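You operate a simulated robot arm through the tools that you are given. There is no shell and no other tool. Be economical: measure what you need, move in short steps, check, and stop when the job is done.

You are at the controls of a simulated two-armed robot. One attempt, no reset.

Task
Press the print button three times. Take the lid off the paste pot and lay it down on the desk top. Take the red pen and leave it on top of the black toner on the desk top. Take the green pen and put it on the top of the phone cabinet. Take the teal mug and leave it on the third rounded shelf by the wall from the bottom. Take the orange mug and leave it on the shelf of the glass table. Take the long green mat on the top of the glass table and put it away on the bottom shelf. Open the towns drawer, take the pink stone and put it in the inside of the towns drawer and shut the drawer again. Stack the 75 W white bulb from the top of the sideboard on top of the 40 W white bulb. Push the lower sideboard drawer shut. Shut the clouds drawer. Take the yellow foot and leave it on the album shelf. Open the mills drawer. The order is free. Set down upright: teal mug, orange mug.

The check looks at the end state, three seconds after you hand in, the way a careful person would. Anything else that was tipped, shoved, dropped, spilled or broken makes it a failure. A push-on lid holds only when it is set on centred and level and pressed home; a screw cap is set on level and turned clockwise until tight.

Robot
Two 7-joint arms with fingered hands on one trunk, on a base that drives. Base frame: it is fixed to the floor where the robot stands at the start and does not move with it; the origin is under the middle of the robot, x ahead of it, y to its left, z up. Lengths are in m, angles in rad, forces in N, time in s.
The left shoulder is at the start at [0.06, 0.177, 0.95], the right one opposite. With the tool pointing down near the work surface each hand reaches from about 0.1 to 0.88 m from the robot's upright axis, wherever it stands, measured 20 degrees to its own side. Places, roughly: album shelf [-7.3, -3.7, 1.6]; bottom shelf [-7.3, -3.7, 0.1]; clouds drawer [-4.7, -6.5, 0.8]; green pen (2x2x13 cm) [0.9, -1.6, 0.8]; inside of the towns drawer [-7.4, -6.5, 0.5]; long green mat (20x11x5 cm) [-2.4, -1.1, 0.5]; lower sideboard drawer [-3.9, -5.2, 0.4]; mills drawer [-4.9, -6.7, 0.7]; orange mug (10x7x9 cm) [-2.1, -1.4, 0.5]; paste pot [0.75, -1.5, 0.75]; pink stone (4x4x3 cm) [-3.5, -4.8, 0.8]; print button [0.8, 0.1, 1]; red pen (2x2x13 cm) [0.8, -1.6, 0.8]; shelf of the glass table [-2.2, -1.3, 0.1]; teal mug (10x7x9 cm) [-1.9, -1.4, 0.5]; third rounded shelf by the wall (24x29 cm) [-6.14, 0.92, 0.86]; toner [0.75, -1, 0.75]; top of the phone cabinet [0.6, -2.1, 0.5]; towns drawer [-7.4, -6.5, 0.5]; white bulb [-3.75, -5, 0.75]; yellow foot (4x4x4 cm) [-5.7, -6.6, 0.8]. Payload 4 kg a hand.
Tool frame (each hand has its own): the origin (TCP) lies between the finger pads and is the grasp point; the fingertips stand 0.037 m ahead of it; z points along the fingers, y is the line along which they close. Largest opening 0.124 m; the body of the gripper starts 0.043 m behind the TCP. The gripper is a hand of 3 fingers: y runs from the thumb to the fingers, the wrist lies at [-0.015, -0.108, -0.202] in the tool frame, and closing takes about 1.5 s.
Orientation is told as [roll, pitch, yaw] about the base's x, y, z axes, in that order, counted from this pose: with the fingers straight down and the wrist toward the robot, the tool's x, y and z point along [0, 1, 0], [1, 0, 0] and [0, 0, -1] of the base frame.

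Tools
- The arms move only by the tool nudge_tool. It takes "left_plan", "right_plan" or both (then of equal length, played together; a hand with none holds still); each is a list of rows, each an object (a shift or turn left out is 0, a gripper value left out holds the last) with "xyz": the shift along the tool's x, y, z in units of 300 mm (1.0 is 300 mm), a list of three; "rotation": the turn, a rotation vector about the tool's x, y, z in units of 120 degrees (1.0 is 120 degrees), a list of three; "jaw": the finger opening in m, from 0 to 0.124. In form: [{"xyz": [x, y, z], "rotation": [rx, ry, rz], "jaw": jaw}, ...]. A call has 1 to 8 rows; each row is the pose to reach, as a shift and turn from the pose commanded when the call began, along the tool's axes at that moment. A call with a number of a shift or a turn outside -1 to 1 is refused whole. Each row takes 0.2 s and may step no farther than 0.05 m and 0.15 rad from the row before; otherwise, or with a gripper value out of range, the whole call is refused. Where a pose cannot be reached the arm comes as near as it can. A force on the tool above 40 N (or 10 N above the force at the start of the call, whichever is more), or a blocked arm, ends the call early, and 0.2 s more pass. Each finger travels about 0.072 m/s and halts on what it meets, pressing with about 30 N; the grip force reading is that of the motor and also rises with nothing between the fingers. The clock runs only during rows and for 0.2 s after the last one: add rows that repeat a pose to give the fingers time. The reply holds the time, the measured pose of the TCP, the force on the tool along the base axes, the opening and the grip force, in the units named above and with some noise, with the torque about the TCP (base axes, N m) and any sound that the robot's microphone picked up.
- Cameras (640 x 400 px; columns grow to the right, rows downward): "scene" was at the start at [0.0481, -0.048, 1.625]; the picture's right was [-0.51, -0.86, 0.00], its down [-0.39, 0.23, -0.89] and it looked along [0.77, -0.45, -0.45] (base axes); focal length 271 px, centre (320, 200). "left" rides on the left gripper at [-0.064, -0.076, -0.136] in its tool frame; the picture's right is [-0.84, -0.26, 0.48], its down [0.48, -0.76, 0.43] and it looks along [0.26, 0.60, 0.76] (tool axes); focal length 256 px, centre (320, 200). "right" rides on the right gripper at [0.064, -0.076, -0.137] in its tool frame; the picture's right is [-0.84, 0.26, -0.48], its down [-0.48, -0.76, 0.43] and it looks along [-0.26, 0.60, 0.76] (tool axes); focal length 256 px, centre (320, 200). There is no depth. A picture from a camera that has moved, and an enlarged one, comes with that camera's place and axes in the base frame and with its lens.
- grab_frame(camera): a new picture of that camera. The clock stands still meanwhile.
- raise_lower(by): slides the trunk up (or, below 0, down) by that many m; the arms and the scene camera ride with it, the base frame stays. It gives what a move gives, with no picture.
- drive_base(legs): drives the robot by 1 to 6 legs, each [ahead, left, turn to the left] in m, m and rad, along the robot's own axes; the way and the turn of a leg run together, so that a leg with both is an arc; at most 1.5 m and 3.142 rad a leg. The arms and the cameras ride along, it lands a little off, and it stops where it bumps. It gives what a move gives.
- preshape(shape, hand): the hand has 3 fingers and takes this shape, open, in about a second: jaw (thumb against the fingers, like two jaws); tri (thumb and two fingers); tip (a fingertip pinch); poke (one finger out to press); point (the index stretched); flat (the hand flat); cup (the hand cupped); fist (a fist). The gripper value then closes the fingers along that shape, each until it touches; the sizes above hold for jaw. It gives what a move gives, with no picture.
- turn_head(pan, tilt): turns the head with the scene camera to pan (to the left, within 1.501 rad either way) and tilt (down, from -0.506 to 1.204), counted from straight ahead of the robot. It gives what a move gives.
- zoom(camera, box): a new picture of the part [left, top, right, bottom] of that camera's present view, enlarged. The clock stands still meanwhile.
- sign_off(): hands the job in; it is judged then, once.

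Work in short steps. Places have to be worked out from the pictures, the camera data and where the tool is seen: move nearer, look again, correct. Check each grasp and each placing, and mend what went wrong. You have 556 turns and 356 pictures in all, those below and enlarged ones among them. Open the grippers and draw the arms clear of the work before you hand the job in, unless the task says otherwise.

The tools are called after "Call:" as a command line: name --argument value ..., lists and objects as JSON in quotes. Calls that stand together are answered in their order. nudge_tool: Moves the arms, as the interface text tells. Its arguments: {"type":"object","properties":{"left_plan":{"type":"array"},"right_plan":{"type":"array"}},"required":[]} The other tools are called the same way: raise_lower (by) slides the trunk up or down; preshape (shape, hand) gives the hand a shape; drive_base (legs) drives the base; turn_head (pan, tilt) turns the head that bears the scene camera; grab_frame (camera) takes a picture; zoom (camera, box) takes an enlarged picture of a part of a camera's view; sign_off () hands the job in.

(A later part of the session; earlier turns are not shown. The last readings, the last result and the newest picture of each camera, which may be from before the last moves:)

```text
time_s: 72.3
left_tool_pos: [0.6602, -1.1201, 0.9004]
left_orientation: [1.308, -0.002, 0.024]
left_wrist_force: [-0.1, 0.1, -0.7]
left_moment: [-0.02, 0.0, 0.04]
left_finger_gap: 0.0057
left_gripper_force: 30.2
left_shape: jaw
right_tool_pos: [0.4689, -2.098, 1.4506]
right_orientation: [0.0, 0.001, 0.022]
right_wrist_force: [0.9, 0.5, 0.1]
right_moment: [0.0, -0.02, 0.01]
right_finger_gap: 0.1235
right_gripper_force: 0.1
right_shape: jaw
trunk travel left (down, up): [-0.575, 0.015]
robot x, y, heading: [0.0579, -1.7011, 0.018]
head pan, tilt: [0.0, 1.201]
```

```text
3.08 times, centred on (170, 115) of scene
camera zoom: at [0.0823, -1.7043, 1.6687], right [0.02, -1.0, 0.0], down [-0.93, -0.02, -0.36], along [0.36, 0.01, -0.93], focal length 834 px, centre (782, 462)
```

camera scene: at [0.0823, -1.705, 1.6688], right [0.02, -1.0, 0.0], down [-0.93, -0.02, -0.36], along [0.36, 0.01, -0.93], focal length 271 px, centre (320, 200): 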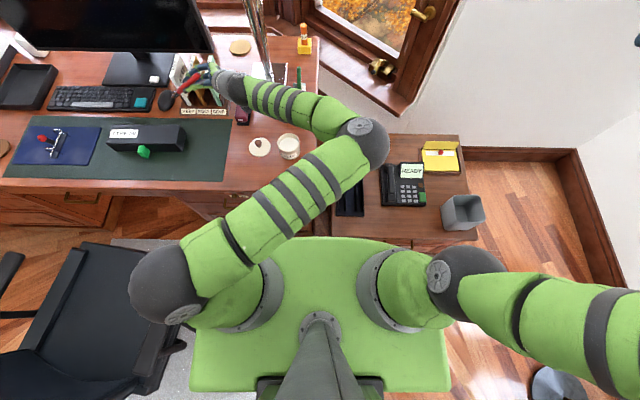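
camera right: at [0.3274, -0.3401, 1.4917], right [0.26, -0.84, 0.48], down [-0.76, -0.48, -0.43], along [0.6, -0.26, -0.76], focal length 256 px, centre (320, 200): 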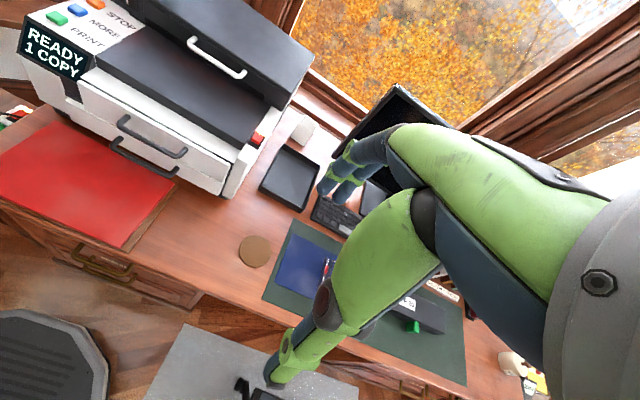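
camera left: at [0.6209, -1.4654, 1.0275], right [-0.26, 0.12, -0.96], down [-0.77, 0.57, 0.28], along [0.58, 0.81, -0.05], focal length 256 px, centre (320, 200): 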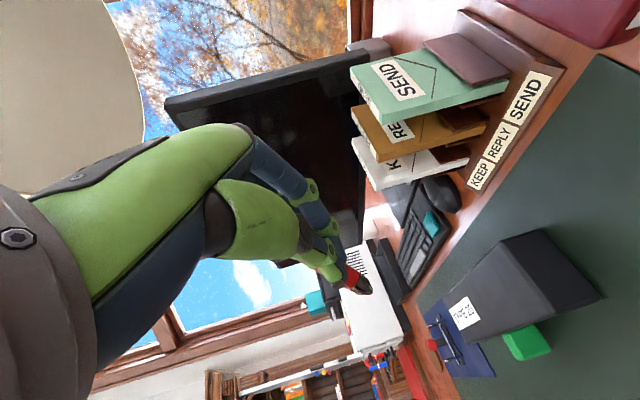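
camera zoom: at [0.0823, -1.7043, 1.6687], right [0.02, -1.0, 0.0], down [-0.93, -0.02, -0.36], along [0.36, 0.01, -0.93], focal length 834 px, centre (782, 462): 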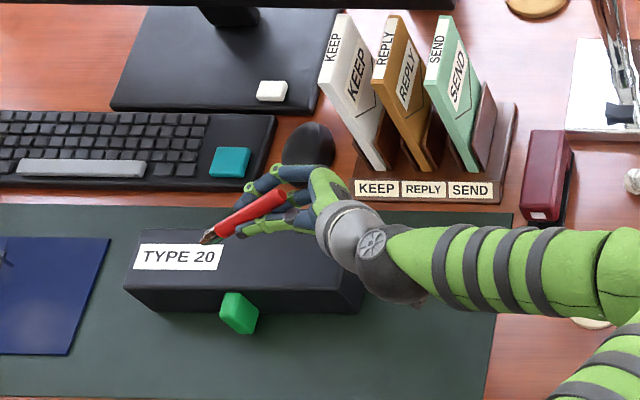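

The pen points slightly toward me relative to the toner's length; I'll yaw the hand a little to straighten and lower toward the top surface.

Call:
nudge_tool --left_plan '[{"xyz": [-0.03, 0, 0.008], "rotation": [-0.035, 0, 0.01]}, {"xyz": [-0.06, 0, 0.016], "rotation": [-0.075, 0, 0.02]}, {"xyz": [-0.085, 0, 0.023], "rotation": [-0.085, 0, 0.023]}]'

Call:
zoom --camera "left" --box '[250, 180, 550, 380]'

Call:
zoom --camera "scene" --box '[110, 70, 210, 160]'

```text
time_s: 73.1
left_tool_pos: [0.6594, -1.1219, 0.8728]
left_orientation: [1.309, -0.003, -0.159]
left_wrist_force: [-0.2, -0.1, -0.3]
left_moment: [-0.01, -0.02, 0.03]
left_finger_gap: 0.0056
left_gripper_force: 29.4
left_shape: jaw
right_tool_pos: [0.4693, -2.0981, 1.4503]
right_orientation: [-0.001, 0.001, 0.022]
right_wrist_force: [-0.2, -0.1, 0.3]
right_moment: [0.02, 0.06, 0.0]
right_finger_gap: 0.1239
right_gripper_force: 0.0
right_shape: jaw
trunk travel left (down, up): [-0.575, 0.015]
robot x, y, heading: [0.0581, -1.7032, 0.028]
head pan, tilt: [0.0, 1.201]
```

```text
2.00 times, centred on (400, 280) of left
camera zoom: at [0.5618, -1.2553, 0.8471], right [-0.21, 0.29, -0.93], down [-0.66, 0.66, 0.35], along [0.72, 0.7, 0.05], focal length 512 px, centre (160, 40)
```

zoom: 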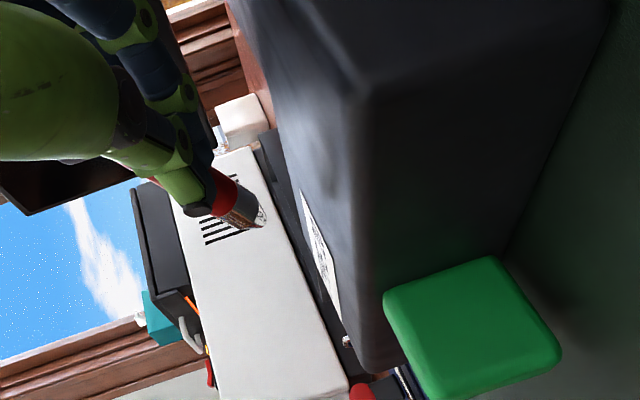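

```text
4.44 times, centred on (160, 115) of scene
camera zoom: at [0.0821, -1.7051, 1.6687], right [0.02, -1.0, 0.0], down [-0.93, -0.02, -0.36], along [0.36, 0.01, -0.93], focal length 1204 px, centre (1031, 578)
```

zoom: 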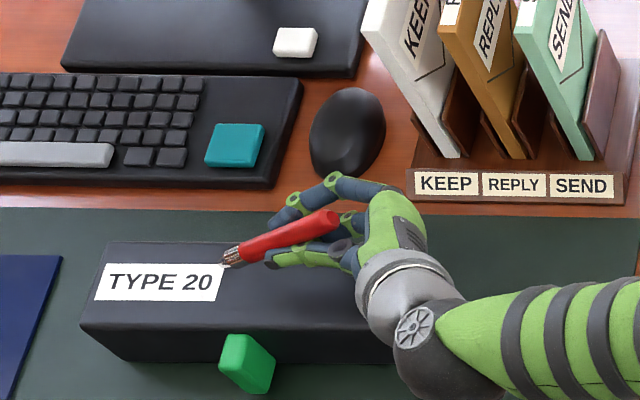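

Lower further in small steps until the pen tip touches the toner.

Call:
nudge_tool --left_plan '[{"xyz": [-0.015, 0, 0.004]}, {"xyz": [-0.03, 0, 0.008]}, {"xyz": [-0.04, 0, 0.011]}]'

Call:
zoom --camera "left" --box '[250, 180, 550, 380]'

Call:
zoom --camera "scene" --box '[110, 70, 210, 160]'

```text
time_s: 73.9
left_tool_pos: [0.6592, -1.1207, 0.8605]
left_orientation: [1.31, -0.002, -0.158]
left_wrist_force: [0.0, 0.1, -0.7]
left_moment: [-0.03, -0.04, 0.02]
left_finger_gap: 0.0056
left_gripper_force: 29.6
left_shape: jaw
right_tool_pos: [0.4697, -2.0992, 1.4506]
right_orientation: [0.001, 0.003, 0.023]
right_wrist_force: [0.3, -0.3, 0.5]
right_moment: [-0.01, 0.02, 0.0]
right_finger_gap: 0.1238
right_gripper_force: 0.0
right_shape: jaw
trunk travel left (down, up): [-0.575, 0.015]
robot x, y, heading: [0.0562, -1.7045, 0.022]
head pan, tilt: [0.0, 1.201]
```

```text
2.00 times, centred on (400, 280) of left
camera zoom: at [0.5611, -1.2552, 0.835], right [-0.21, 0.29, -0.93], down [-0.67, 0.66, 0.35], along [0.72, 0.7, 0.05], focal length 512 px, centre (160, 40)
```

zoom: 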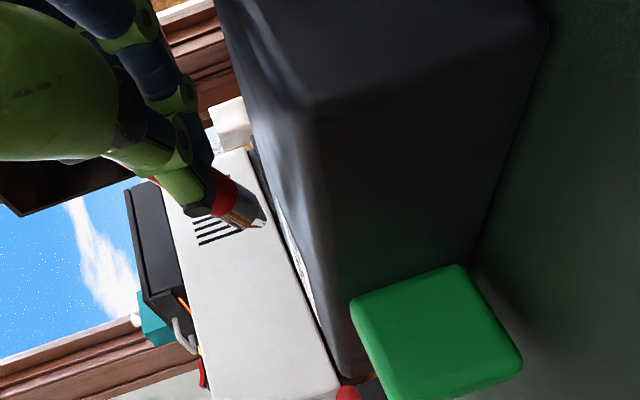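

```text
4.44 times, centred on (160, 115) of scene
camera zoom: at [0.082, -1.7052, 1.6687], right [0.02, -1.0, 0.0], down [-0.93, -0.02, -0.36], along [0.36, 0.01, -0.93], focal length 1204 px, centre (1031, 578)
```

zoom: 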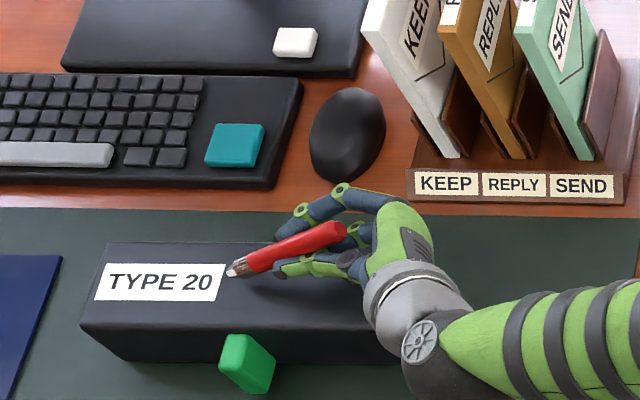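

Still a few mm of gap at the tip. Lower a bit more.

Call:
nudge_tool --left_plan '[{"xyz": [-0.01, 0, 0.003]}, {"xyz": [-0.02, 0, 0.006]}, {"xyz": [-0.03, 0, 0.008]}]'

Call:
zoom --camera "left" --box '[250, 180, 550, 380]'

```text
time_s: 74.7
left_tool_pos: [0.6587, -1.1216, 0.8515]
left_orientation: [1.311, -0.001, -0.158]
left_wrist_force: [0.4, 0.1, 1.2]
left_moment: [0.06, -0.05, -0.02]
left_finger_gap: 0.0053
left_gripper_force: 30.2
left_shape: jaw
right_tool_pos: [0.4691, -2.099, 1.45]
right_orientation: [0.001, 0.001, 0.024]
right_wrist_force: [-0.5, -0.2, 0.1]
right_moment: [0.04, 0.03, 0.02]
right_finger_gap: 0.1236
right_gripper_force: 0.0
right_shape: jaw
trunk travel left (down, up): [-0.575, 0.015]
robot x, y, heading: [0.0641, -1.7046, 0.025]
head pan, tilt: [0.0, 1.201]
```

```text
2.00 times, centred on (400, 280) of left
camera zoom: at [0.5607, -1.2553, 0.8264], right [-0.21, 0.29, -0.93], down [-0.67, 0.66, 0.35], along [0.72, 0.7, 0.05], focal length 512 px, centre (160, 40)
```

zoom: 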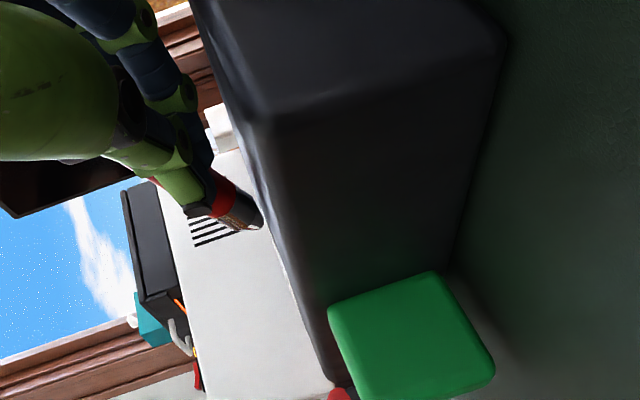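

The tip touches the toner. Release by opening gently.

Call:
nudge_tool --left_plan '[{"xyz": [0, 0, 0], "jaw": 0.015}, {"xyz": [0, 0, 0], "jaw": 0.025}, {"xyz": [0, 0, 0], "jaw": 0.04}, {"xyz": [0, 0, 0]}]'

Call:
zoom --camera "scene" --box '[110, 70, 210, 160]'

Call:
zoom --camera "left" --box '[250, 150, 550, 350]'

```text
time_s: 75.7
left_tool_pos: [0.6586, -1.1205, 0.8517]
left_orientation: [1.31, -0.003, -0.158]
left_wrist_force: [0.1, 0.5, -0.3]
left_moment: [0.0, 0.0, -0.02]
left_finger_gap: 0.0397
left_gripper_force: 0.1
left_shape: jaw
right_tool_pos: [0.4702, -2.0997, 1.4514]
right_orientation: [0.0, 0.002, 0.023]
right_wrist_force: [0.0, 0.0, 0.0]
right_moment: [-0.04, 0.01, -0.04]
right_finger_gap: 0.1237
right_gripper_force: 0.1
right_shape: jaw
trunk travel left (down, up): [-0.575, 0.015]
robot x, y, heading: [0.0581, -1.7018, 0.02]
head pan, tilt: [0.0, 1.201]
```

```text
4.44 times, centred on (160, 115) of scene
camera zoom: at [0.082, -1.7052, 1.6687], right [0.02, -1.0, 0.0], down [-0.93, -0.02, -0.36], along [0.36, 0.01, -0.93], focal length 1204 px, centre (1031, 578)
```

zoom: 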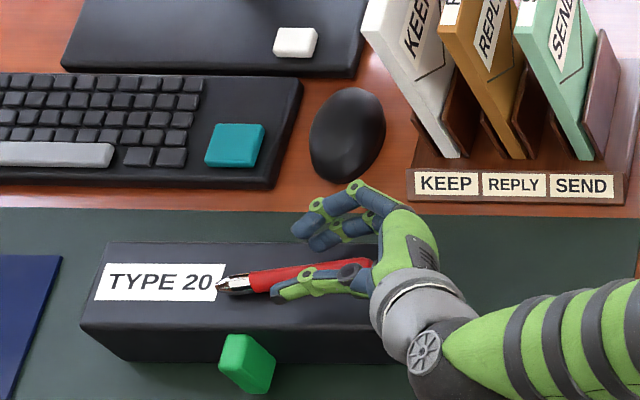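

```text
2.00 times, centred on (400, 250) of left
camera zoom: at [0.5605, -1.2553, 0.8261], right [-0.21, 0.29, -0.93], down [-0.66, 0.66, 0.35], along [0.72, 0.7, 0.05], focal length 512 px, centre (160, 100)
```

zoom: 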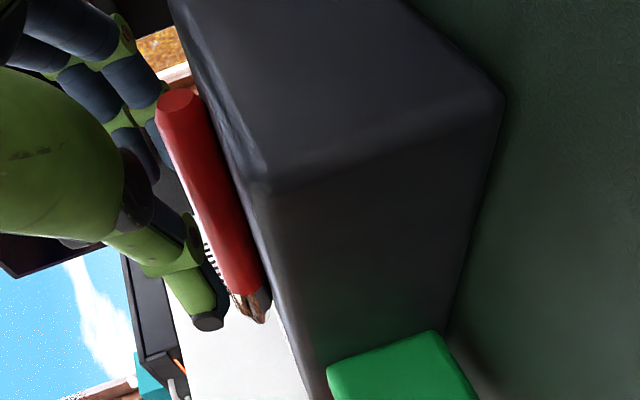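

The red pen lies on the toner. Withdraw straight up, then roll the hand back while heading for the green pen.

Call:
nudge_tool --left_plan '[{"xyz": [0.06, 0, -0.016]}, {"xyz": [0.18, 0, -0.05]}, {"xyz": [0.32, 0, -0.09]}, {"xyz": [0.45, 0, -0.14]}, {"xyz": [0.6, 0, -0.2]}]'

Call:
zoom --camera "scene" --box '[110, 70, 210, 160]'

```text
time_s: 76.9
left_tool_pos: [0.654, -1.1305, 1.0427]
left_orientation: [1.31, -0.002, -0.157]
left_wrist_force: [-0.4, 0.4, 0.2]
left_moment: [0.0, 0.01, -0.05]
left_finger_gap: 0.0398
left_gripper_force: 0.1
left_shape: jaw
right_tool_pos: [0.4684, -2.0992, 1.4514]
right_orientation: [-0.001, 0.0, 0.023]
right_wrist_force: [0.1, 0.3, 0.0]
right_moment: [0.01, -0.01, -0.01]
right_finger_gap: 0.1236
right_gripper_force: 0.0
right_shape: jaw
trunk travel left (down, up): [-0.575, 0.015]
robot x, y, heading: [0.0588, -1.7059, 0.022]
head pan, tilt: [0.0, 1.201]
```

```text
4.44 times, centred on (160, 115) of scene
camera zoom: at [0.081, -1.7055, 1.6686], right [0.02, -1.0, 0.0], down [-0.93, -0.02, -0.36], along [0.36, 0.01, -0.93], focal length 1204 px, centre (1031, 578)
```

zoom: 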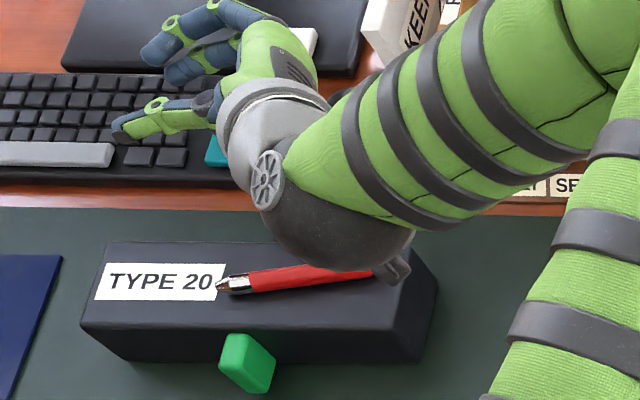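

Now roll back toward vertical while returning toward the pens.

Call:
nudge_tool --left_plan '[{"xyz": [-0.02, 0.03, -0.11], "rotation": [0, -0.07, 0]}, {"xyz": [-0.045, 0.07, -0.23], "rotation": [0, -0.14, 0]}, {"xyz": [-0.07, 0.105, -0.35], "rotation": [0, -0.21, 0]}, {"xyz": [-0.095, 0.14, -0.47], "rotation": [0, -0.28, 0]}, {"xyz": [-0.12, 0.18, -0.59], "rotation": [0, -0.35, 0]}, {"xyz": [-0.14, 0.215, -0.71], "rotation": [0, -0.42, 0]}, {"xyz": [-0.165, 0.25, -0.83], "rotation": [0, -0.49, 0]}, {"xyz": [-0.186, 0.287, -0.935], "rotation": [0, -0.56, 0]}]'

```text
time_s: 78.7
left_tool_pos: [0.6958, -1.4258, 1.0595]
left_orientation: [0.134, -0.001, -0.158]
left_wrist_force: [0.2, 0.2, -0.1]
left_moment: [0.01, 0.03, 0.0]
left_finger_gap: 0.0401
left_gripper_force: 0.1
left_shape: jaw
right_tool_pos: [0.47, -2.0977, 1.4511]
right_orientation: [0.0, 0.001, 0.023]
right_wrist_force: [1.2, -0.5, 0.3]
right_moment: [0.01, 0.0, 0.0]
right_finger_gap: 0.1238
right_gripper_force: 0.1
right_shape: jaw
trunk travel left (down, up): [-0.575, 0.015]
robot x, y, heading: [0.0545, -1.704, 0.022]
head pan, tilt: [0.0, 1.201]
```

Move above the green pen, going right first to keep clear of the lamp stem.

Call:
nudge_tool --left_plan '[{"xyz": [-0.14, 0.03, 0.0], "rotation": [0, -0.02, -0.03]}, {"xyz": [-0.28, 0.08, 0.0], "rotation": [0, -0.04, -0.06]}, {"xyz": [-0.4, 0.18, 0.0], "rotation": [0, -0.064, -0.087]}, {"xyz": [-0.49, 0.3, 0.0], "rotation": [0, -0.064, -0.087]}, {"xyz": [-0.49, 0.46, 0.0], "rotation": [0, -0.064, -0.087]}, {"xyz": [-0.49, 0.62, 0.05], "rotation": [0, -0.064, -0.087]}, {"xyz": [-0.49, 0.78, 0.136], "rotation": [0, -0.064, -0.087]}]'

Call:
zoom --camera "left" --box '[260, 150, 480, 370]'

Call:
zoom --camera "scene" --box '[240, 20, 340, 130]'

```text
refused: row 6 steps farther than a row can; nothing moved
```

```text
1.82 times, centred on (370, 260) of left
camera zoom: at [0.6086, -1.4931, 1.1878], right [-0.37, -0.72, -0.59], down [-0.67, 0.65, -0.37], along [0.65, 0.26, -0.72], focal length 465 px, centre (229, 91)
```

zoom: 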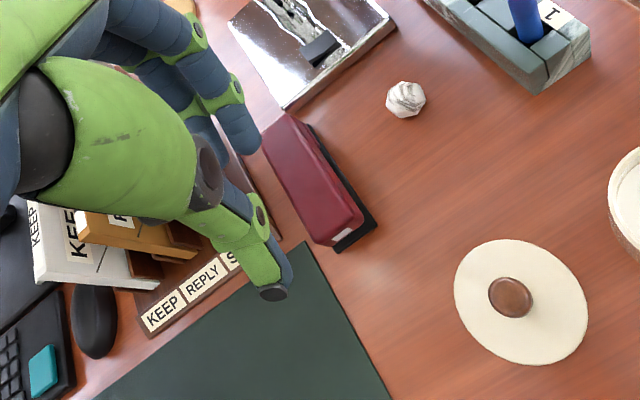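

```text
3.64 times, centred on (290, 75) of scene
camera zoom: at [0.0821, -1.7043, 1.6687], right [0.02, -1.0, 0.0], down [-0.93, -0.02, -0.36], along [0.36, 0.01, -0.93], focal length 985 px, centre (429, 654)
```

zoom: 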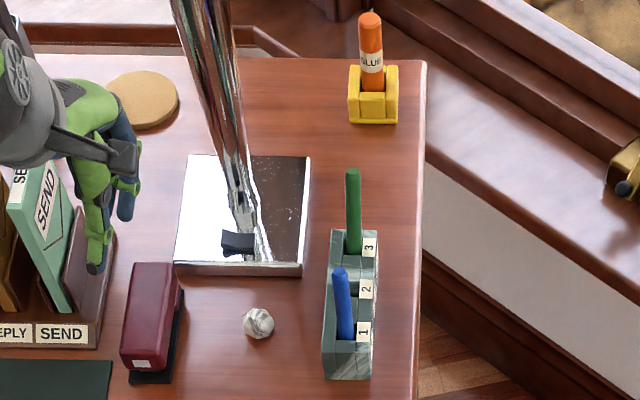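

The green pen's top now reads about (0.92, -1.606). Same move with smaller steps.

Call:
nudge_tool --left_plan '[{"xyz": [-0.14, 0.03, 0.0], "rotation": [0, -0.02, -0.03]}, {"xyz": [-0.28, 0.08, 0.0], "rotation": [0, -0.04, -0.06]}, {"xyz": [-0.4, 0.18, 0.0], "rotation": [0, -0.064, -0.087]}, {"xyz": [-0.5, 0.3, 0.0], "rotation": [0, -0.064, -0.087]}, {"xyz": [-0.5, 0.46, 0.0], "rotation": [0, -0.064, -0.087]}, {"xyz": [-0.5, 0.61, 0.05], "rotation": [0, -0.064, -0.087]}, {"xyz": [-0.5, 0.74, 0.11], "rotation": [0, -0.064, -0.087]}, {"xyz": [-0.5, 0.825, 0.135], "rotation": [0, -0.064, -0.087]}]'

Call:
zoom --camera "left" --box '[260, 150, 480, 370]'

Call:
zoom --camera "scene" --box '[240, 20, 340, 130]'

```text
time_s: 80.5
left_tool_pos: [0.9165, -1.6096, 1.0]
left_orientation: [0.0, -0.014, 0.023]
left_wrist_force: [0.4, -0.1, -0.6]
left_moment: [0.0, -0.01, 0.01]
left_finger_gap: 0.0397
left_gripper_force: 0.0
left_shape: jaw
right_tool_pos: [0.47, -2.0996, 1.4504]
right_orientation: [0.001, 0.0, 0.024]
right_wrist_force: [0.3, 0.3, -0.8]
right_moment: [-0.01, -0.02, 0.03]
right_finger_gap: 0.1234
right_gripper_force: 0.2
right_shape: jaw
trunk travel left (down, up): [-0.575, 0.015]
robot x, y, heading: [0.058, -1.7066, 0.02]
head pan, tilt: [0.0, 1.201]
```

```text
1.82 times, centred on (370, 260) of left
camera zoom: at [0.8412, -1.6736, 1.1356], right [-0.23, -0.84, -0.49], down [-0.77, 0.47, -0.45], along [0.6, 0.27, -0.75], focal length 465 px, centre (229, 91)
```

zoom: 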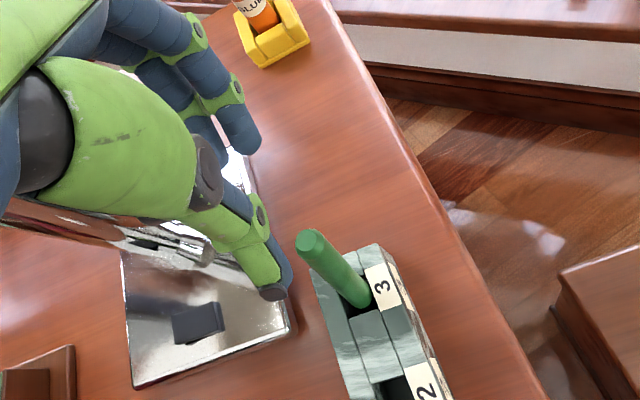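

```text
3.64 times, centred on (290, 75) of scene
camera zoom: at [0.0825, -1.7052, 1.6687], right [0.02, -1.0, 0.0], down [-0.93, -0.02, -0.36], along [0.36, 0.01, -0.93], focal length 985 px, centre (429, 654)
```

zoom: 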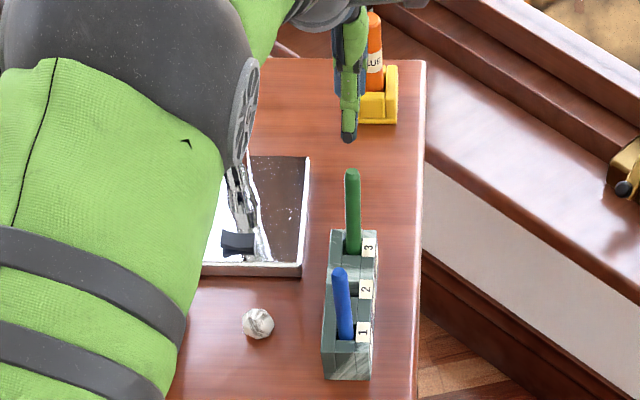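

The green pen's top is at (0.921, -1.604). Descend around it and close.

Call:
nudge_tool --left_plan '[{"xyz": [0.017, 0.013, 0.1], "jaw": 0.046}, {"xyz": [0.017, 0.013, 0.22]}, {"xyz": [0.017, 0.013, 0.32]}, {"xyz": [0.017, 0.013, 0.39]}, {"xyz": [0.017, 0.013, 0.445]}]'

Call:
zoom --camera "left" --box '[260, 150, 480, 370]'

```text
time_s: 81.7
left_tool_pos: [0.9239, -1.6028, 0.8653]
left_orientation: [-0.001, -0.014, 0.021]
left_wrist_force: [-5.6, -1.6, 3.2]
left_moment: [-0.01, 0.07, 0.01]
left_finger_gap: 0.0495
left_gripper_force: 0.0
left_shape: jaw
right_tool_pos: [0.4692, -2.0998, 1.4509]
right_orientation: [0.0, -0.001, 0.022]
right_wrist_force: [-0.6, -1.1, 0.2]
right_moment: [-0.01, -0.02, -0.02]
right_finger_gap: 0.1237
right_gripper_force: 0.1
right_shape: jaw
trunk travel left (down, up): [-0.575, 0.015]
robot x, y, heading: [0.056, -1.7048, 0.022]
head pan, tilt: [0.0, 1.201]
```

```text
1.82 times, centred on (370, 260) of left
camera zoom: at [0.8479, -1.669, 1.0025], right [-0.23, -0.84, -0.49], down [-0.76, 0.47, -0.45], along [0.6, 0.27, -0.75], focal length 465 px, centre (229, 91)
```

zoom: 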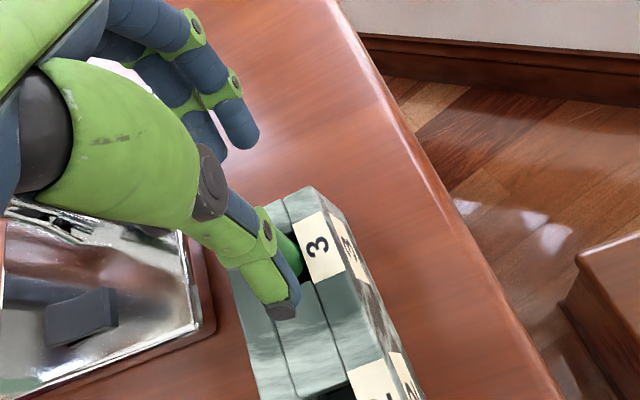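

The thumb is touching the pen with fingers beyond; close and lift.

Call:
nudge_tool --left_plan '[{"xyz": [0, -0.01, 0], "jaw": 0.02}, {"xyz": [0, -0.015, 0], "jaw": 0.0}, {"xyz": [0, -0.015, 0]}, {"xyz": [0, -0.015, 0]}, {"xyz": [0, -0.015, -0.1]}, {"xyz": [0, -0.015, -0.24]}, {"xyz": [0, -0.015, -0.38]}, {"xyz": [0, -0.015, -0.5]}]'

Call:
zoom --camera "left" --box '[260, 150, 480, 370]'

Call:
grab_frame --camera "scene"

```text
time_s: 83.5
left_tool_pos: [0.9186, -1.6049, 1.0191]
left_orientation: [-0.001, -0.014, 0.024]
left_wrist_force: [0.2, -0.3, 0.0]
left_moment: [0.01, 0.0, -0.02]
left_finger_gap: 0.0047
left_gripper_force: 29.6
left_shape: jaw
right_tool_pos: [0.4673, -2.0994, 1.4513]
right_orientation: [0.0, -0.001, 0.024]
right_wrist_force: [-0.6, 0.0, -1.4]
right_moment: [-0.02, -0.01, 0.02]
right_finger_gap: 0.1237
right_gripper_force: 0.0
right_shape: jaw
trunk travel left (down, up): [-0.575, 0.015]
robot x, y, heading: [0.0587, -1.705, 0.023]
head pan, tilt: [0.0, 1.201]
```

```text
1.82 times, centred on (370, 260) of left
camera zoom: at [0.8429, -1.6703, 1.1547], right [-0.23, -0.84, -0.49], down [-0.77, 0.47, -0.45], along [0.6, 0.27, -0.75], focal length 465 px, centre (229, 91)
```

zoom: 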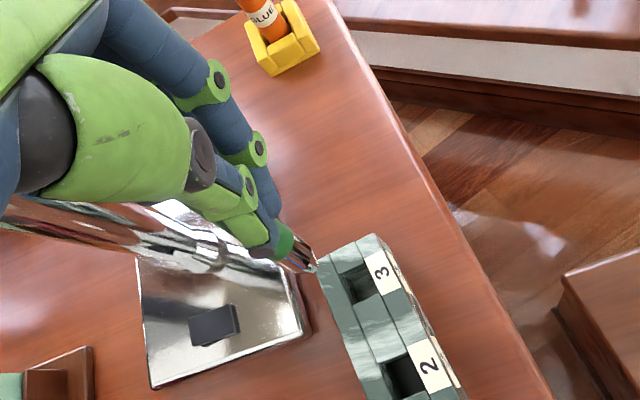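

```text
279 pictures are left
camera scene: at [0.0817, -1.7052, 1.6686], right [0.02, -1.0, 0.0], down [-0.93, -0.02, -0.36], along [0.36, 0.01, -0.93], focal length 271 px, centre (320, 200)
```

scene: 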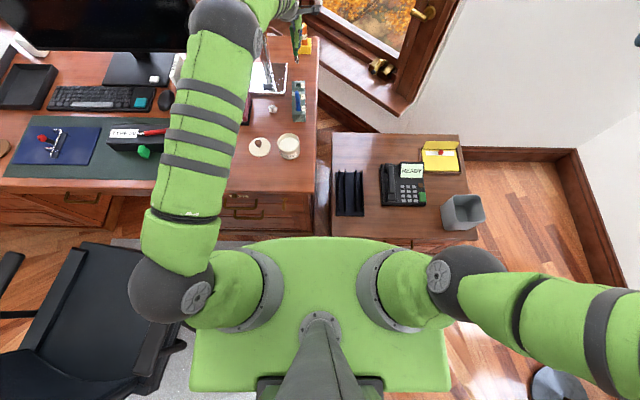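

Got the green pen. It hangs along the tool axis, so I'll hand it over in mid-air: the right hand turns sideways (pointing +y) to grip it crosswise. Moving both hands to staging poses.

Call:
nudge_tool --left_plan '[{"xyz": [-0.02, -0.14, -0.03]}, {"xyz": [-0.06, -0.28, -0.06]}, {"xyz": [-0.11, -0.42, -0.09]}, {"xyz": [-0.16, -0.57, -0.12]}, {"xyz": [-0.22, -0.71, -0.15]}, {"xyz": [-0.28, -0.85, -0.18]}, {"xyz": [-0.35, -0.983, -0.2]}]' --right_plan '[{"xyz": [0.08, 0.055, 0.12], "rotation": [0, 0.07, 0]}, {"xyz": [0.16, 0.11, 0.25], "rotation": [0, 0.14, 0]}, {"xyz": [0.24, 0.165, 0.38], "rotation": [0, 0.21, 0]}, {"xyz": [0.32, 0.22, 0.51], "rotation": [0, 0.28, 0]}, {"xyz": [0.4, 0.275, 0.64], "rotation": [0, 0.35, 0]}, {"xyz": [0.48, 0.33, 0.77], "rotation": [0, 0.42, 0]}, {"xyz": [0.55, 0.385, 0.9], "rotation": [0, 0.49, 0]}]'

Call:
turn_head --pan 0.0 --tilt 0.85

Call:
grab_frame --camera "scene"

```text
time_s: 85.1
left_tool_pos: [0.625, -1.7142, 1.0696]
left_orientation: [0.0, -0.011, 0.022]
left_wrist_force: [-0.1, -0.5, -0.9]
left_moment: [0.05, 0.01, -0.02]
left_finger_gap: 0.0043
left_gripper_force: 30.2
left_shape: jaw
right_tool_pos: [0.5822, -1.9308, 1.1805]
right_orientation: [1.027, 0.002, 0.022]
right_wrist_force: [-1.1, -0.2, 0.6]
right_moment: [0.03, 0.02, 0.0]
right_finger_gap: 0.1235
right_gripper_force: 0.2
right_shape: jaw
trunk travel left (down, up): [-0.575, 0.015]
robot x, y, heading: [0.0542, -1.7028, 0.022]
head pan, tilt: [0.0, 1.201]
```

```text
time_s: 85.9
left_tool_pos: [0.6254, -1.7137, 1.07]
left_orientation: [0.002, -0.014, 0.022]
left_wrist_force: [-0.2, -0.2, -1.1]
left_moment: [0.01, 0.02, 0.01]
left_finger_gap: 0.0042
left_gripper_force: 29.9
left_shape: jaw
right_tool_pos: [0.5807, -1.9302, 1.1813]
right_orientation: [1.026, 0.003, 0.025]
right_wrist_force: [0.8, 0.6, -0.3]
right_moment: [0.02, 0.0, -0.04]
right_finger_gap: 0.1239
right_gripper_force: 0.1
right_shape: jaw
trunk travel left (down, up): [-0.575, 0.015]
robot x, y, heading: [0.0584, -1.7047, 0.024]
head pan, tilt: [0.0, 0.85]
```

```text
278 pictures are left
camera scene: at [0.1043, -1.7049, 1.6923], right [0.02, -1.0, 0.0], down [-0.75, -0.02, -0.66], along [0.66, 0.01, -0.75], focal length 271 px, centre (320, 200)
```

scene: 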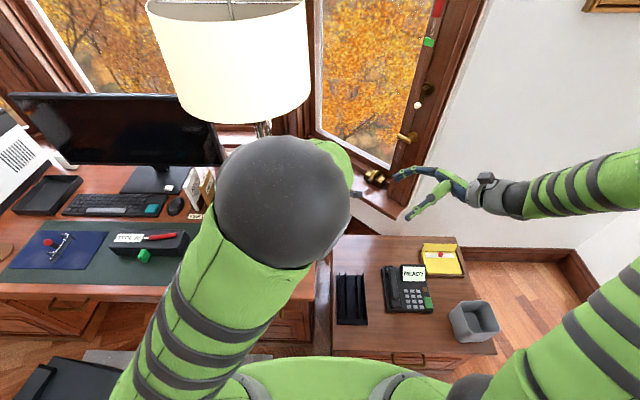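

The left elbow hides its hand from the scene camera. I'll use the wrist cameras.

Call:
grab_frame --camera "right"

Call:
grab_frame --camera "left"

```text
277 pictures are left
camera right: at [0.5065, -2.0157, 1.3065], right [0.28, -0.84, -0.47], down [-0.76, 0.1, -0.64], along [0.58, 0.53, -0.61], focal length 256 px, centre (320, 200)
```

right: 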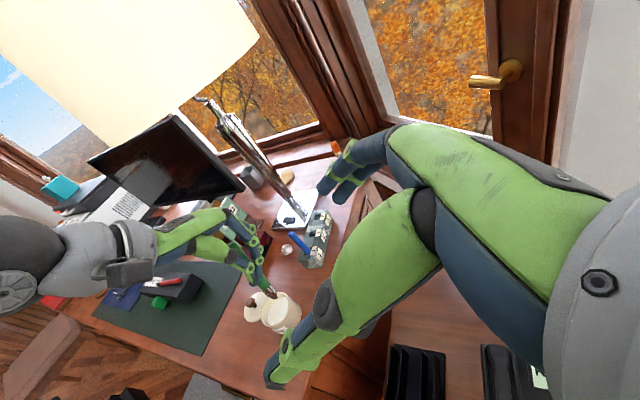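

```text
276 pictures are left
camera left: at [0.5491, -1.7782, 1.2061], right [-0.23, -0.84, -0.49], down [-0.76, 0.47, -0.45], along [0.6, 0.27, -0.75], focal length 256 px, centre (320, 200)
```

left: 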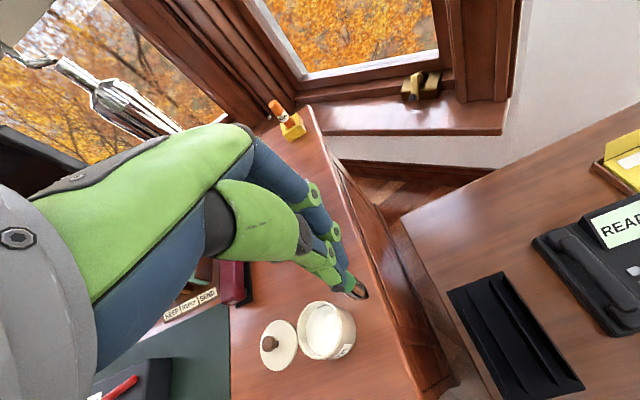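

Call:
zoom --camera "right" --box '[190, 200, 310, 340]'

Call:
zoom --camera "left" --box '[280, 200, 400, 340]'

```text
2.86 times, centred on (250, 270) of right
camera zoom: at [0.5065, -2.0157, 1.3065], right [0.28, -0.84, -0.47], down [-0.76, 0.1, -0.64], along [0.58, 0.53, -0.61], focal length 731 px, centre (520, 0)
```

zoom: 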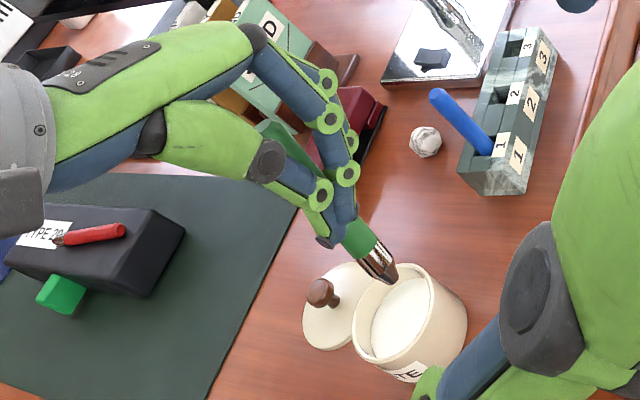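

```text
2.86 times, centred on (340, 270) of left
camera zoom: at [0.5491, -1.7782, 1.2061], right [-0.23, -0.84, -0.49], down [-0.76, 0.47, -0.45], along [0.6, 0.27, -0.75], focal length 731 px, centre (263, 0)
```

zoom: 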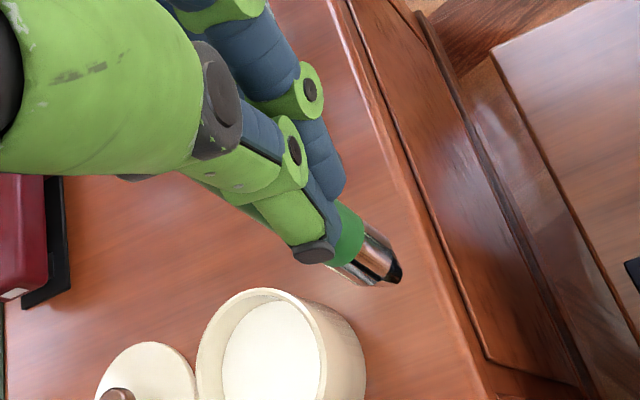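

The pen is held near its lower end with little sticking out, so a mid-air handover would be cramped. Instead I'll back the robot up 25 cm and lay the pen with the left hand along the cabinet's front strip. First retract the right arm.

Call:
nudge_tool --right_plan '[{"xyz": [0.09, -0.06, -0.09], "rotation": [0, -0.07, 0]}, {"xyz": [0.18, -0.12, -0.18], "rotation": [0, -0.14, 0]}, {"xyz": [0.27, -0.18, -0.27], "rotation": [0, -0.21, 0]}, {"xyz": [0.36, -0.24, -0.36], "rotation": [0, -0.28, 0]}, {"xyz": [0.45, -0.3, -0.45], "rotation": [0, -0.35, 0]}, {"xyz": [0.5, -0.36, -0.54], "rotation": [0, -0.42, 0]}, {"xyz": [0.55, -0.42, -0.63], "rotation": [0, -0.49, 0]}]'

Call:
drive_base --legs '[[-0.27, 0, 0]]'

Call:
turn_head --pan -0.2 --tilt 0.9

Call:
grab_frame --camera "scene"

```text
time_s: 87.5
left_tool_pos: [0.6252, -1.7137, 1.0704]
left_orientation: [0.0, -0.014, 0.023]
left_wrist_force: [-0.1, -0.8, -0.3]
left_moment: [-0.02, -0.02, 0.01]
left_finger_gap: 0.004
left_gripper_force: 30.0
left_shape: jaw
right_tool_pos: [0.4567, -2.0102, 1.422]
right_orientation: [-0.003, 0.0, 0.021]
right_wrist_force: [-0.5, 0.7, 0.0]
right_moment: [0.05, -0.01, 0.02]
right_finger_gap: 0.1237
right_gripper_force: 0.0
right_shape: jaw
trunk travel left (down, up): [-0.575, 0.015]
robot x, y, heading: [0.0584, -1.7046, 0.029]
head pan, tilt: [0.0, 0.85]
```

```text
time_s: 89.4
left_tool_pos: [0.3551, -1.7161, 1.0709]
left_orientation: [0.002, -0.015, 0.03]
left_wrist_force: [-0.5, -0.1, -0.3]
left_moment: [0.04, -0.01, -0.05]
left_finger_gap: 0.0041
left_gripper_force: 30.0
left_shape: jaw
right_tool_pos: [0.1895, -2.0154, 1.4206]
right_orientation: [0.0, 0.001, 0.027]
right_wrist_force: [-1.4, -0.2, -0.4]
right_moment: [-0.01, 0.01, 0.02]
right_finger_gap: 0.1238
right_gripper_force: 0.0
right_shape: jaw
trunk travel left (down, up): [-0.575, 0.015]
robot x, y, heading: [-0.2106, -1.7105, 0.024]
head pan, tilt: [0.0, 0.85]
```

```text
time_s: 90.2
left_tool_pos: [0.3564, -1.7168, 1.07]
left_orientation: [-0.001, -0.014, 0.031]
left_wrist_force: [0.0, 0.2, 0.3]
left_moment: [-0.01, 0.03, -0.01]
left_finger_gap: 0.0042
left_gripper_force: 29.9
left_shape: jaw
right_tool_pos: [0.1894, -2.0147, 1.4218]
right_orientation: [0.0, 0.002, 0.027]
right_wrist_force: [-0.8, -0.3, 0.2]
right_moment: [0.0, 0.0, 0.01]
right_finger_gap: 0.1239
right_gripper_force: 0.0
right_shape: jaw
trunk travel left (down, up): [-0.575, 0.015]
robot x, y, heading: [-0.2137, -1.7123, 0.029]
head pan, tilt: [-0.201, 0.901]
```

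```text
273 pictures are left
camera scene: at [-0.1685, -1.7263, 1.6885], right [-0.17, -0.99, 0.0], down [-0.77, 0.13, -0.62], along [0.61, -0.11, -0.78], focal length 271 px, centre (320, 200)
```

scene: 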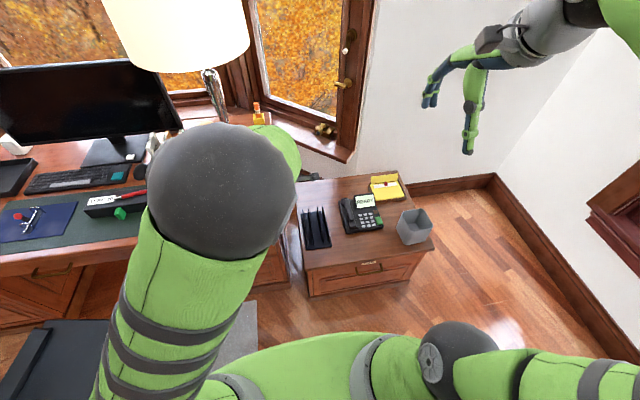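

Zoom in on the cabinet top.

Call:
zoom --camera "scene" --box '[285, 160, 445, 300]'

```text
2.86 times, centred on (365, 230) of scene
camera zoom: at [-0.1685, -1.7263, 1.6885], right [-0.17, -0.99, 0.0], down [-0.77, 0.13, -0.62], along [0.61, -0.11, -0.78], focal length 774 px, centre (191, 114)
```

zoom: 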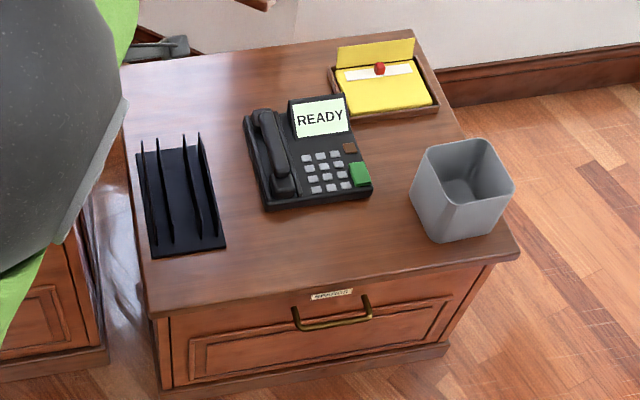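

The cabinet top is at z ≈ 0.50, front edge x ≈ 0.36, and the rack front x ≈ 0.458. I'll lower the trunk 0.2 m and roll the left hand so the pen points to -y over the front strip.

Call:
raise_lower --by -0.2

Call:
nudge_tool --left_plan '[{"xyz": [-0.1, 0.025, 0.0], "rotation": [0, -0.067, 0]}, {"xyz": [-0.2, 0.05, 0.0], "rotation": [0, -0.134, 0]}, {"xyz": [-0.3, 0.075, 0.0], "rotation": [0, -0.201, 0]}, {"xyz": [-0.4, 0.1, 0.0], "rotation": [0, -0.268, 0]}, {"xyz": [-0.5, 0.125, 0.0], "rotation": [0, -0.335, 0]}, {"xyz": [-0.6, 0.15, 0.05], "rotation": [0, -0.402, 0]}, {"xyz": [-0.7, 0.18, 0.12], "rotation": [0, -0.469, 0]}, {"xyz": [-0.82, 0.21, 0.2], "rotation": [0, -0.535, 0]}]'

Call:
grab_frame --camera "left"

Call:
grab_frame --camera "scene"

```text
time_s: 92.3
left_tool_pos: [0.3567, -1.7159, 0.8715]
left_orientation: [0.001, -0.014, 0.029]
left_wrist_force: [0.1, 0.2, -0.3]
left_moment: [0.01, -0.06, -0.01]
left_finger_gap: 0.0043
left_gripper_force: 30.1
left_shape: jaw
right_tool_pos: [0.1889, -2.0157, 1.2206]
right_orientation: [0.001, 0.001, 0.026]
right_wrist_force: [-1.0, 0.4, 0.3]
right_moment: [0.01, -0.03, -0.04]
right_finger_gap: 0.124
right_gripper_force: 0.1
right_shape: jaw
trunk travel left (down, up): [-0.375, 0.215]
robot x, y, heading: [-0.2131, -1.7128, 0.031]
head pan, tilt: [-0.201, 0.901]
```

```text
time_s: 94.1
left_tool_pos: [0.4299, -1.9605, 0.8111]
left_orientation: [-1.124, -0.014, 0.03]
left_wrist_force: [0.1, 0.2, 0.3]
left_moment: [0.01, -0.02, -0.02]
left_finger_gap: 0.0043
left_gripper_force: 30.3
left_shape: jaw
right_tool_pos: [0.1904, -2.015, 1.221]
right_orientation: [0.0, 0.001, 0.029]
right_wrist_force: [0.0, 0.7, 0.1]
right_moment: [-0.04, 0.01, -0.01]
right_finger_gap: 0.124
right_gripper_force: 0.0
right_shape: jaw
trunk travel left (down, up): [-0.375, 0.215]
robot x, y, heading: [-0.2117, -1.7123, 0.029]
head pan, tilt: [-0.201, 0.901]
```

```text
271 pictures are left
camera left: at [0.3491, -1.8667, 0.9267], right [-0.24, -0.8, 0.54], down [-0.74, -0.21, -0.63], along [0.62, -0.56, -0.55], focal length 256 px, centre (320, 200)
```

left: 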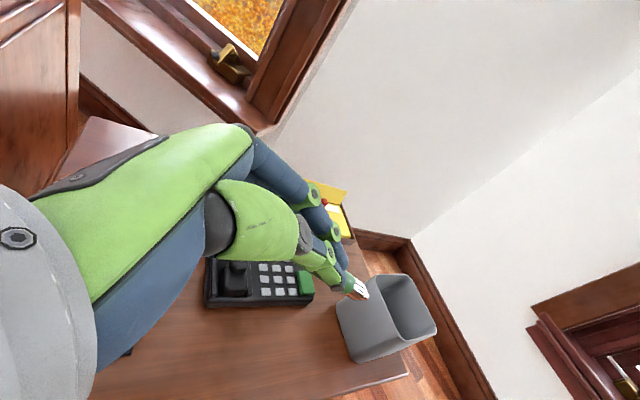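

```text
270 pictures are left
camera scene: at [-0.1681, -1.7263, 1.4886], right [-0.17, -0.99, 0.0], down [-0.77, 0.13, -0.62], along [0.61, -0.11, -0.78], focal length 271 px, centre (320, 200)
```

scene: 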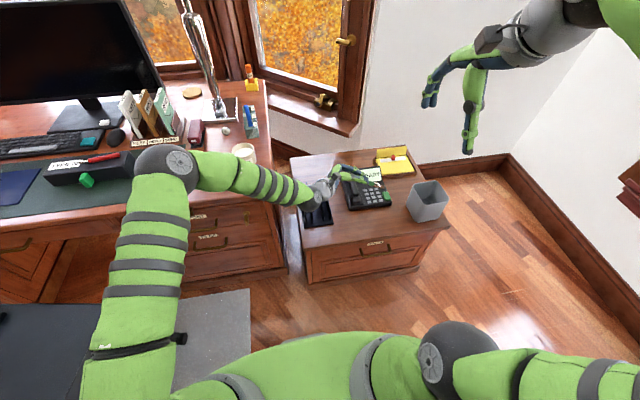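

The forearm stays clear of the desk edge. Lower 20 cm toward the front strip.

Call:
nudge_tool --left_plan '[{"xyz": [0.12, -0.01, 0.058]}, {"xyz": [0.25, -0.02, 0.12]}, {"xyz": [0.38, -0.03, 0.18]}, {"xyz": [0.5, -0.03, 0.24]}, {"xyz": [0.6, -0.03, 0.288]}]'

Call:
grab_frame --camera "left"

Call:
zoom --camera "scene" --box '[240, 130, 460, 290]'

```text
time_s: 95.3
left_tool_pos: [0.4208, -1.9588, 0.6124]
left_orientation: [-1.123, -0.013, 0.028]
left_wrist_force: [1.0, 0.9, -0.1]
left_moment: [-0.02, -0.01, -0.02]
left_finger_gap: 0.004
left_gripper_force: 30.3
left_shape: jaw
right_tool_pos: [0.191, -2.0144, 1.2201]
right_orientation: [0.0, 0.001, 0.027]
right_wrist_force: [-1.0, -0.5, 0.5]
right_moment: [0.03, -0.01, 0.01]
right_finger_gap: 0.1237
right_gripper_force: 0.1
right_shape: jaw
trunk travel left (down, up): [-0.375, 0.215]
robot x, y, heading: [-0.2109, -1.713, 0.026]
head pan, tilt: [-0.201, 0.901]
```

```text
269 pictures are left
camera left: at [0.3398, -1.8654, 0.7286], right [-0.24, -0.81, 0.54], down [-0.75, -0.2, -0.64], along [0.62, -0.56, -0.55], focal length 256 px, centre (320, 200)
```

left: 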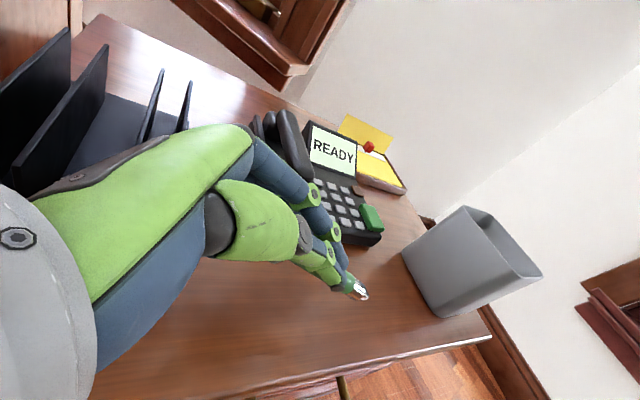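

```text
2.50 times, centred on (350, 210) of scene
camera zoom: at [-0.1685, -1.7264, 1.4886], right [-0.17, -0.99, 0.0], down [-0.77, 0.13, -0.62], along [0.61, -0.11, -0.78], focal length 677 px, centre (245, 175)
```

zoom: 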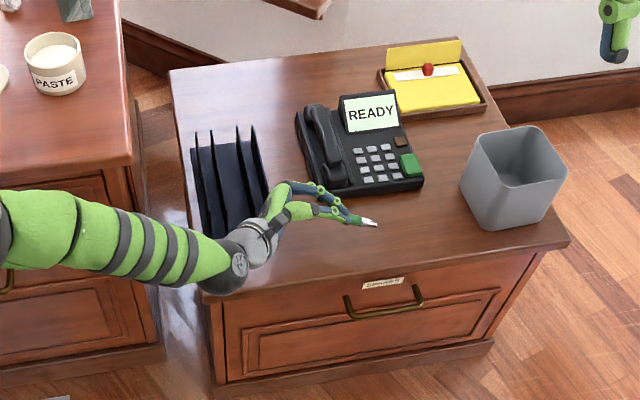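

I'll shift slightly forward/right to keep clear of the rack, then lower until touch.

Call:
nudge_tool --left_plan '[{"xyz": [-0.03, -0.05, 0.06]}, {"xyz": [-0.043, -0.075, 0.12]}, {"xyz": [0.04, -0.075, 0.15]}, {"xyz": [0.1, -0.075, 0.175]}, {"xyz": [0.13, -0.075, 0.19]}]'

Call:
grab_frame --camera "left"

Call:
zoom --camera "scene" --box '[280, 150, 420, 260]'

```text
time_s: 96.5
left_tool_pos: [0.3994, -1.9944, 0.5512]
left_orientation: [-1.12, -0.014, 0.027]
left_wrist_force: [0.4, -0.3, -0.3]
left_moment: [0.01, 0.02, 0.0]
left_finger_gap: 0.0037
left_gripper_force: 30.2
left_shape: jaw
right_tool_pos: [0.1905, -2.0154, 1.2198]
right_orientation: [0.0, 0.004, 0.029]
right_wrist_force: [0.4, 0.0, 0.8]
right_moment: [0.02, 0.01, 0.01]
right_finger_gap: 0.1239
right_gripper_force: 0.1
right_shape: jaw
trunk travel left (down, up): [-0.375, 0.215]
robot x, y, heading: [-0.2108, -1.7112, 0.029]
head pan, tilt: [-0.201, 0.901]
```

```text
267 pictures are left
camera left: at [0.3205, -1.9011, 0.6681], right [-0.24, -0.81, 0.54], down [-0.75, -0.2, -0.64], along [0.62, -0.56, -0.55], focal length 256 px, centre (320, 200)
```

left: 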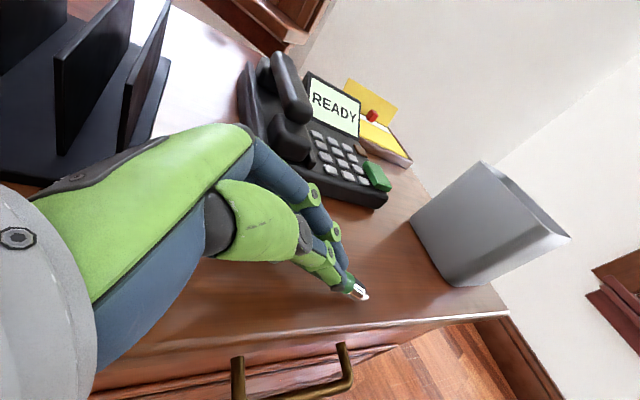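

```text
3.64 times, centred on (350, 205) of scene
camera zoom: at [-0.1686, -1.7264, 1.4885], right [-0.17, -0.99, 0.0], down [-0.77, 0.14, -0.62], along [0.61, -0.11, -0.78], focal length 985 px, centre (211, 182)
```

zoom: 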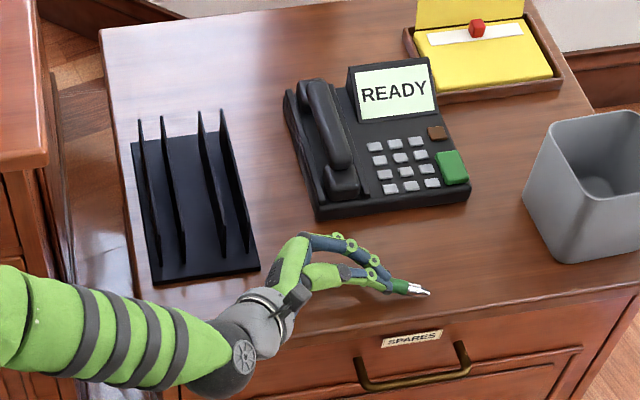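

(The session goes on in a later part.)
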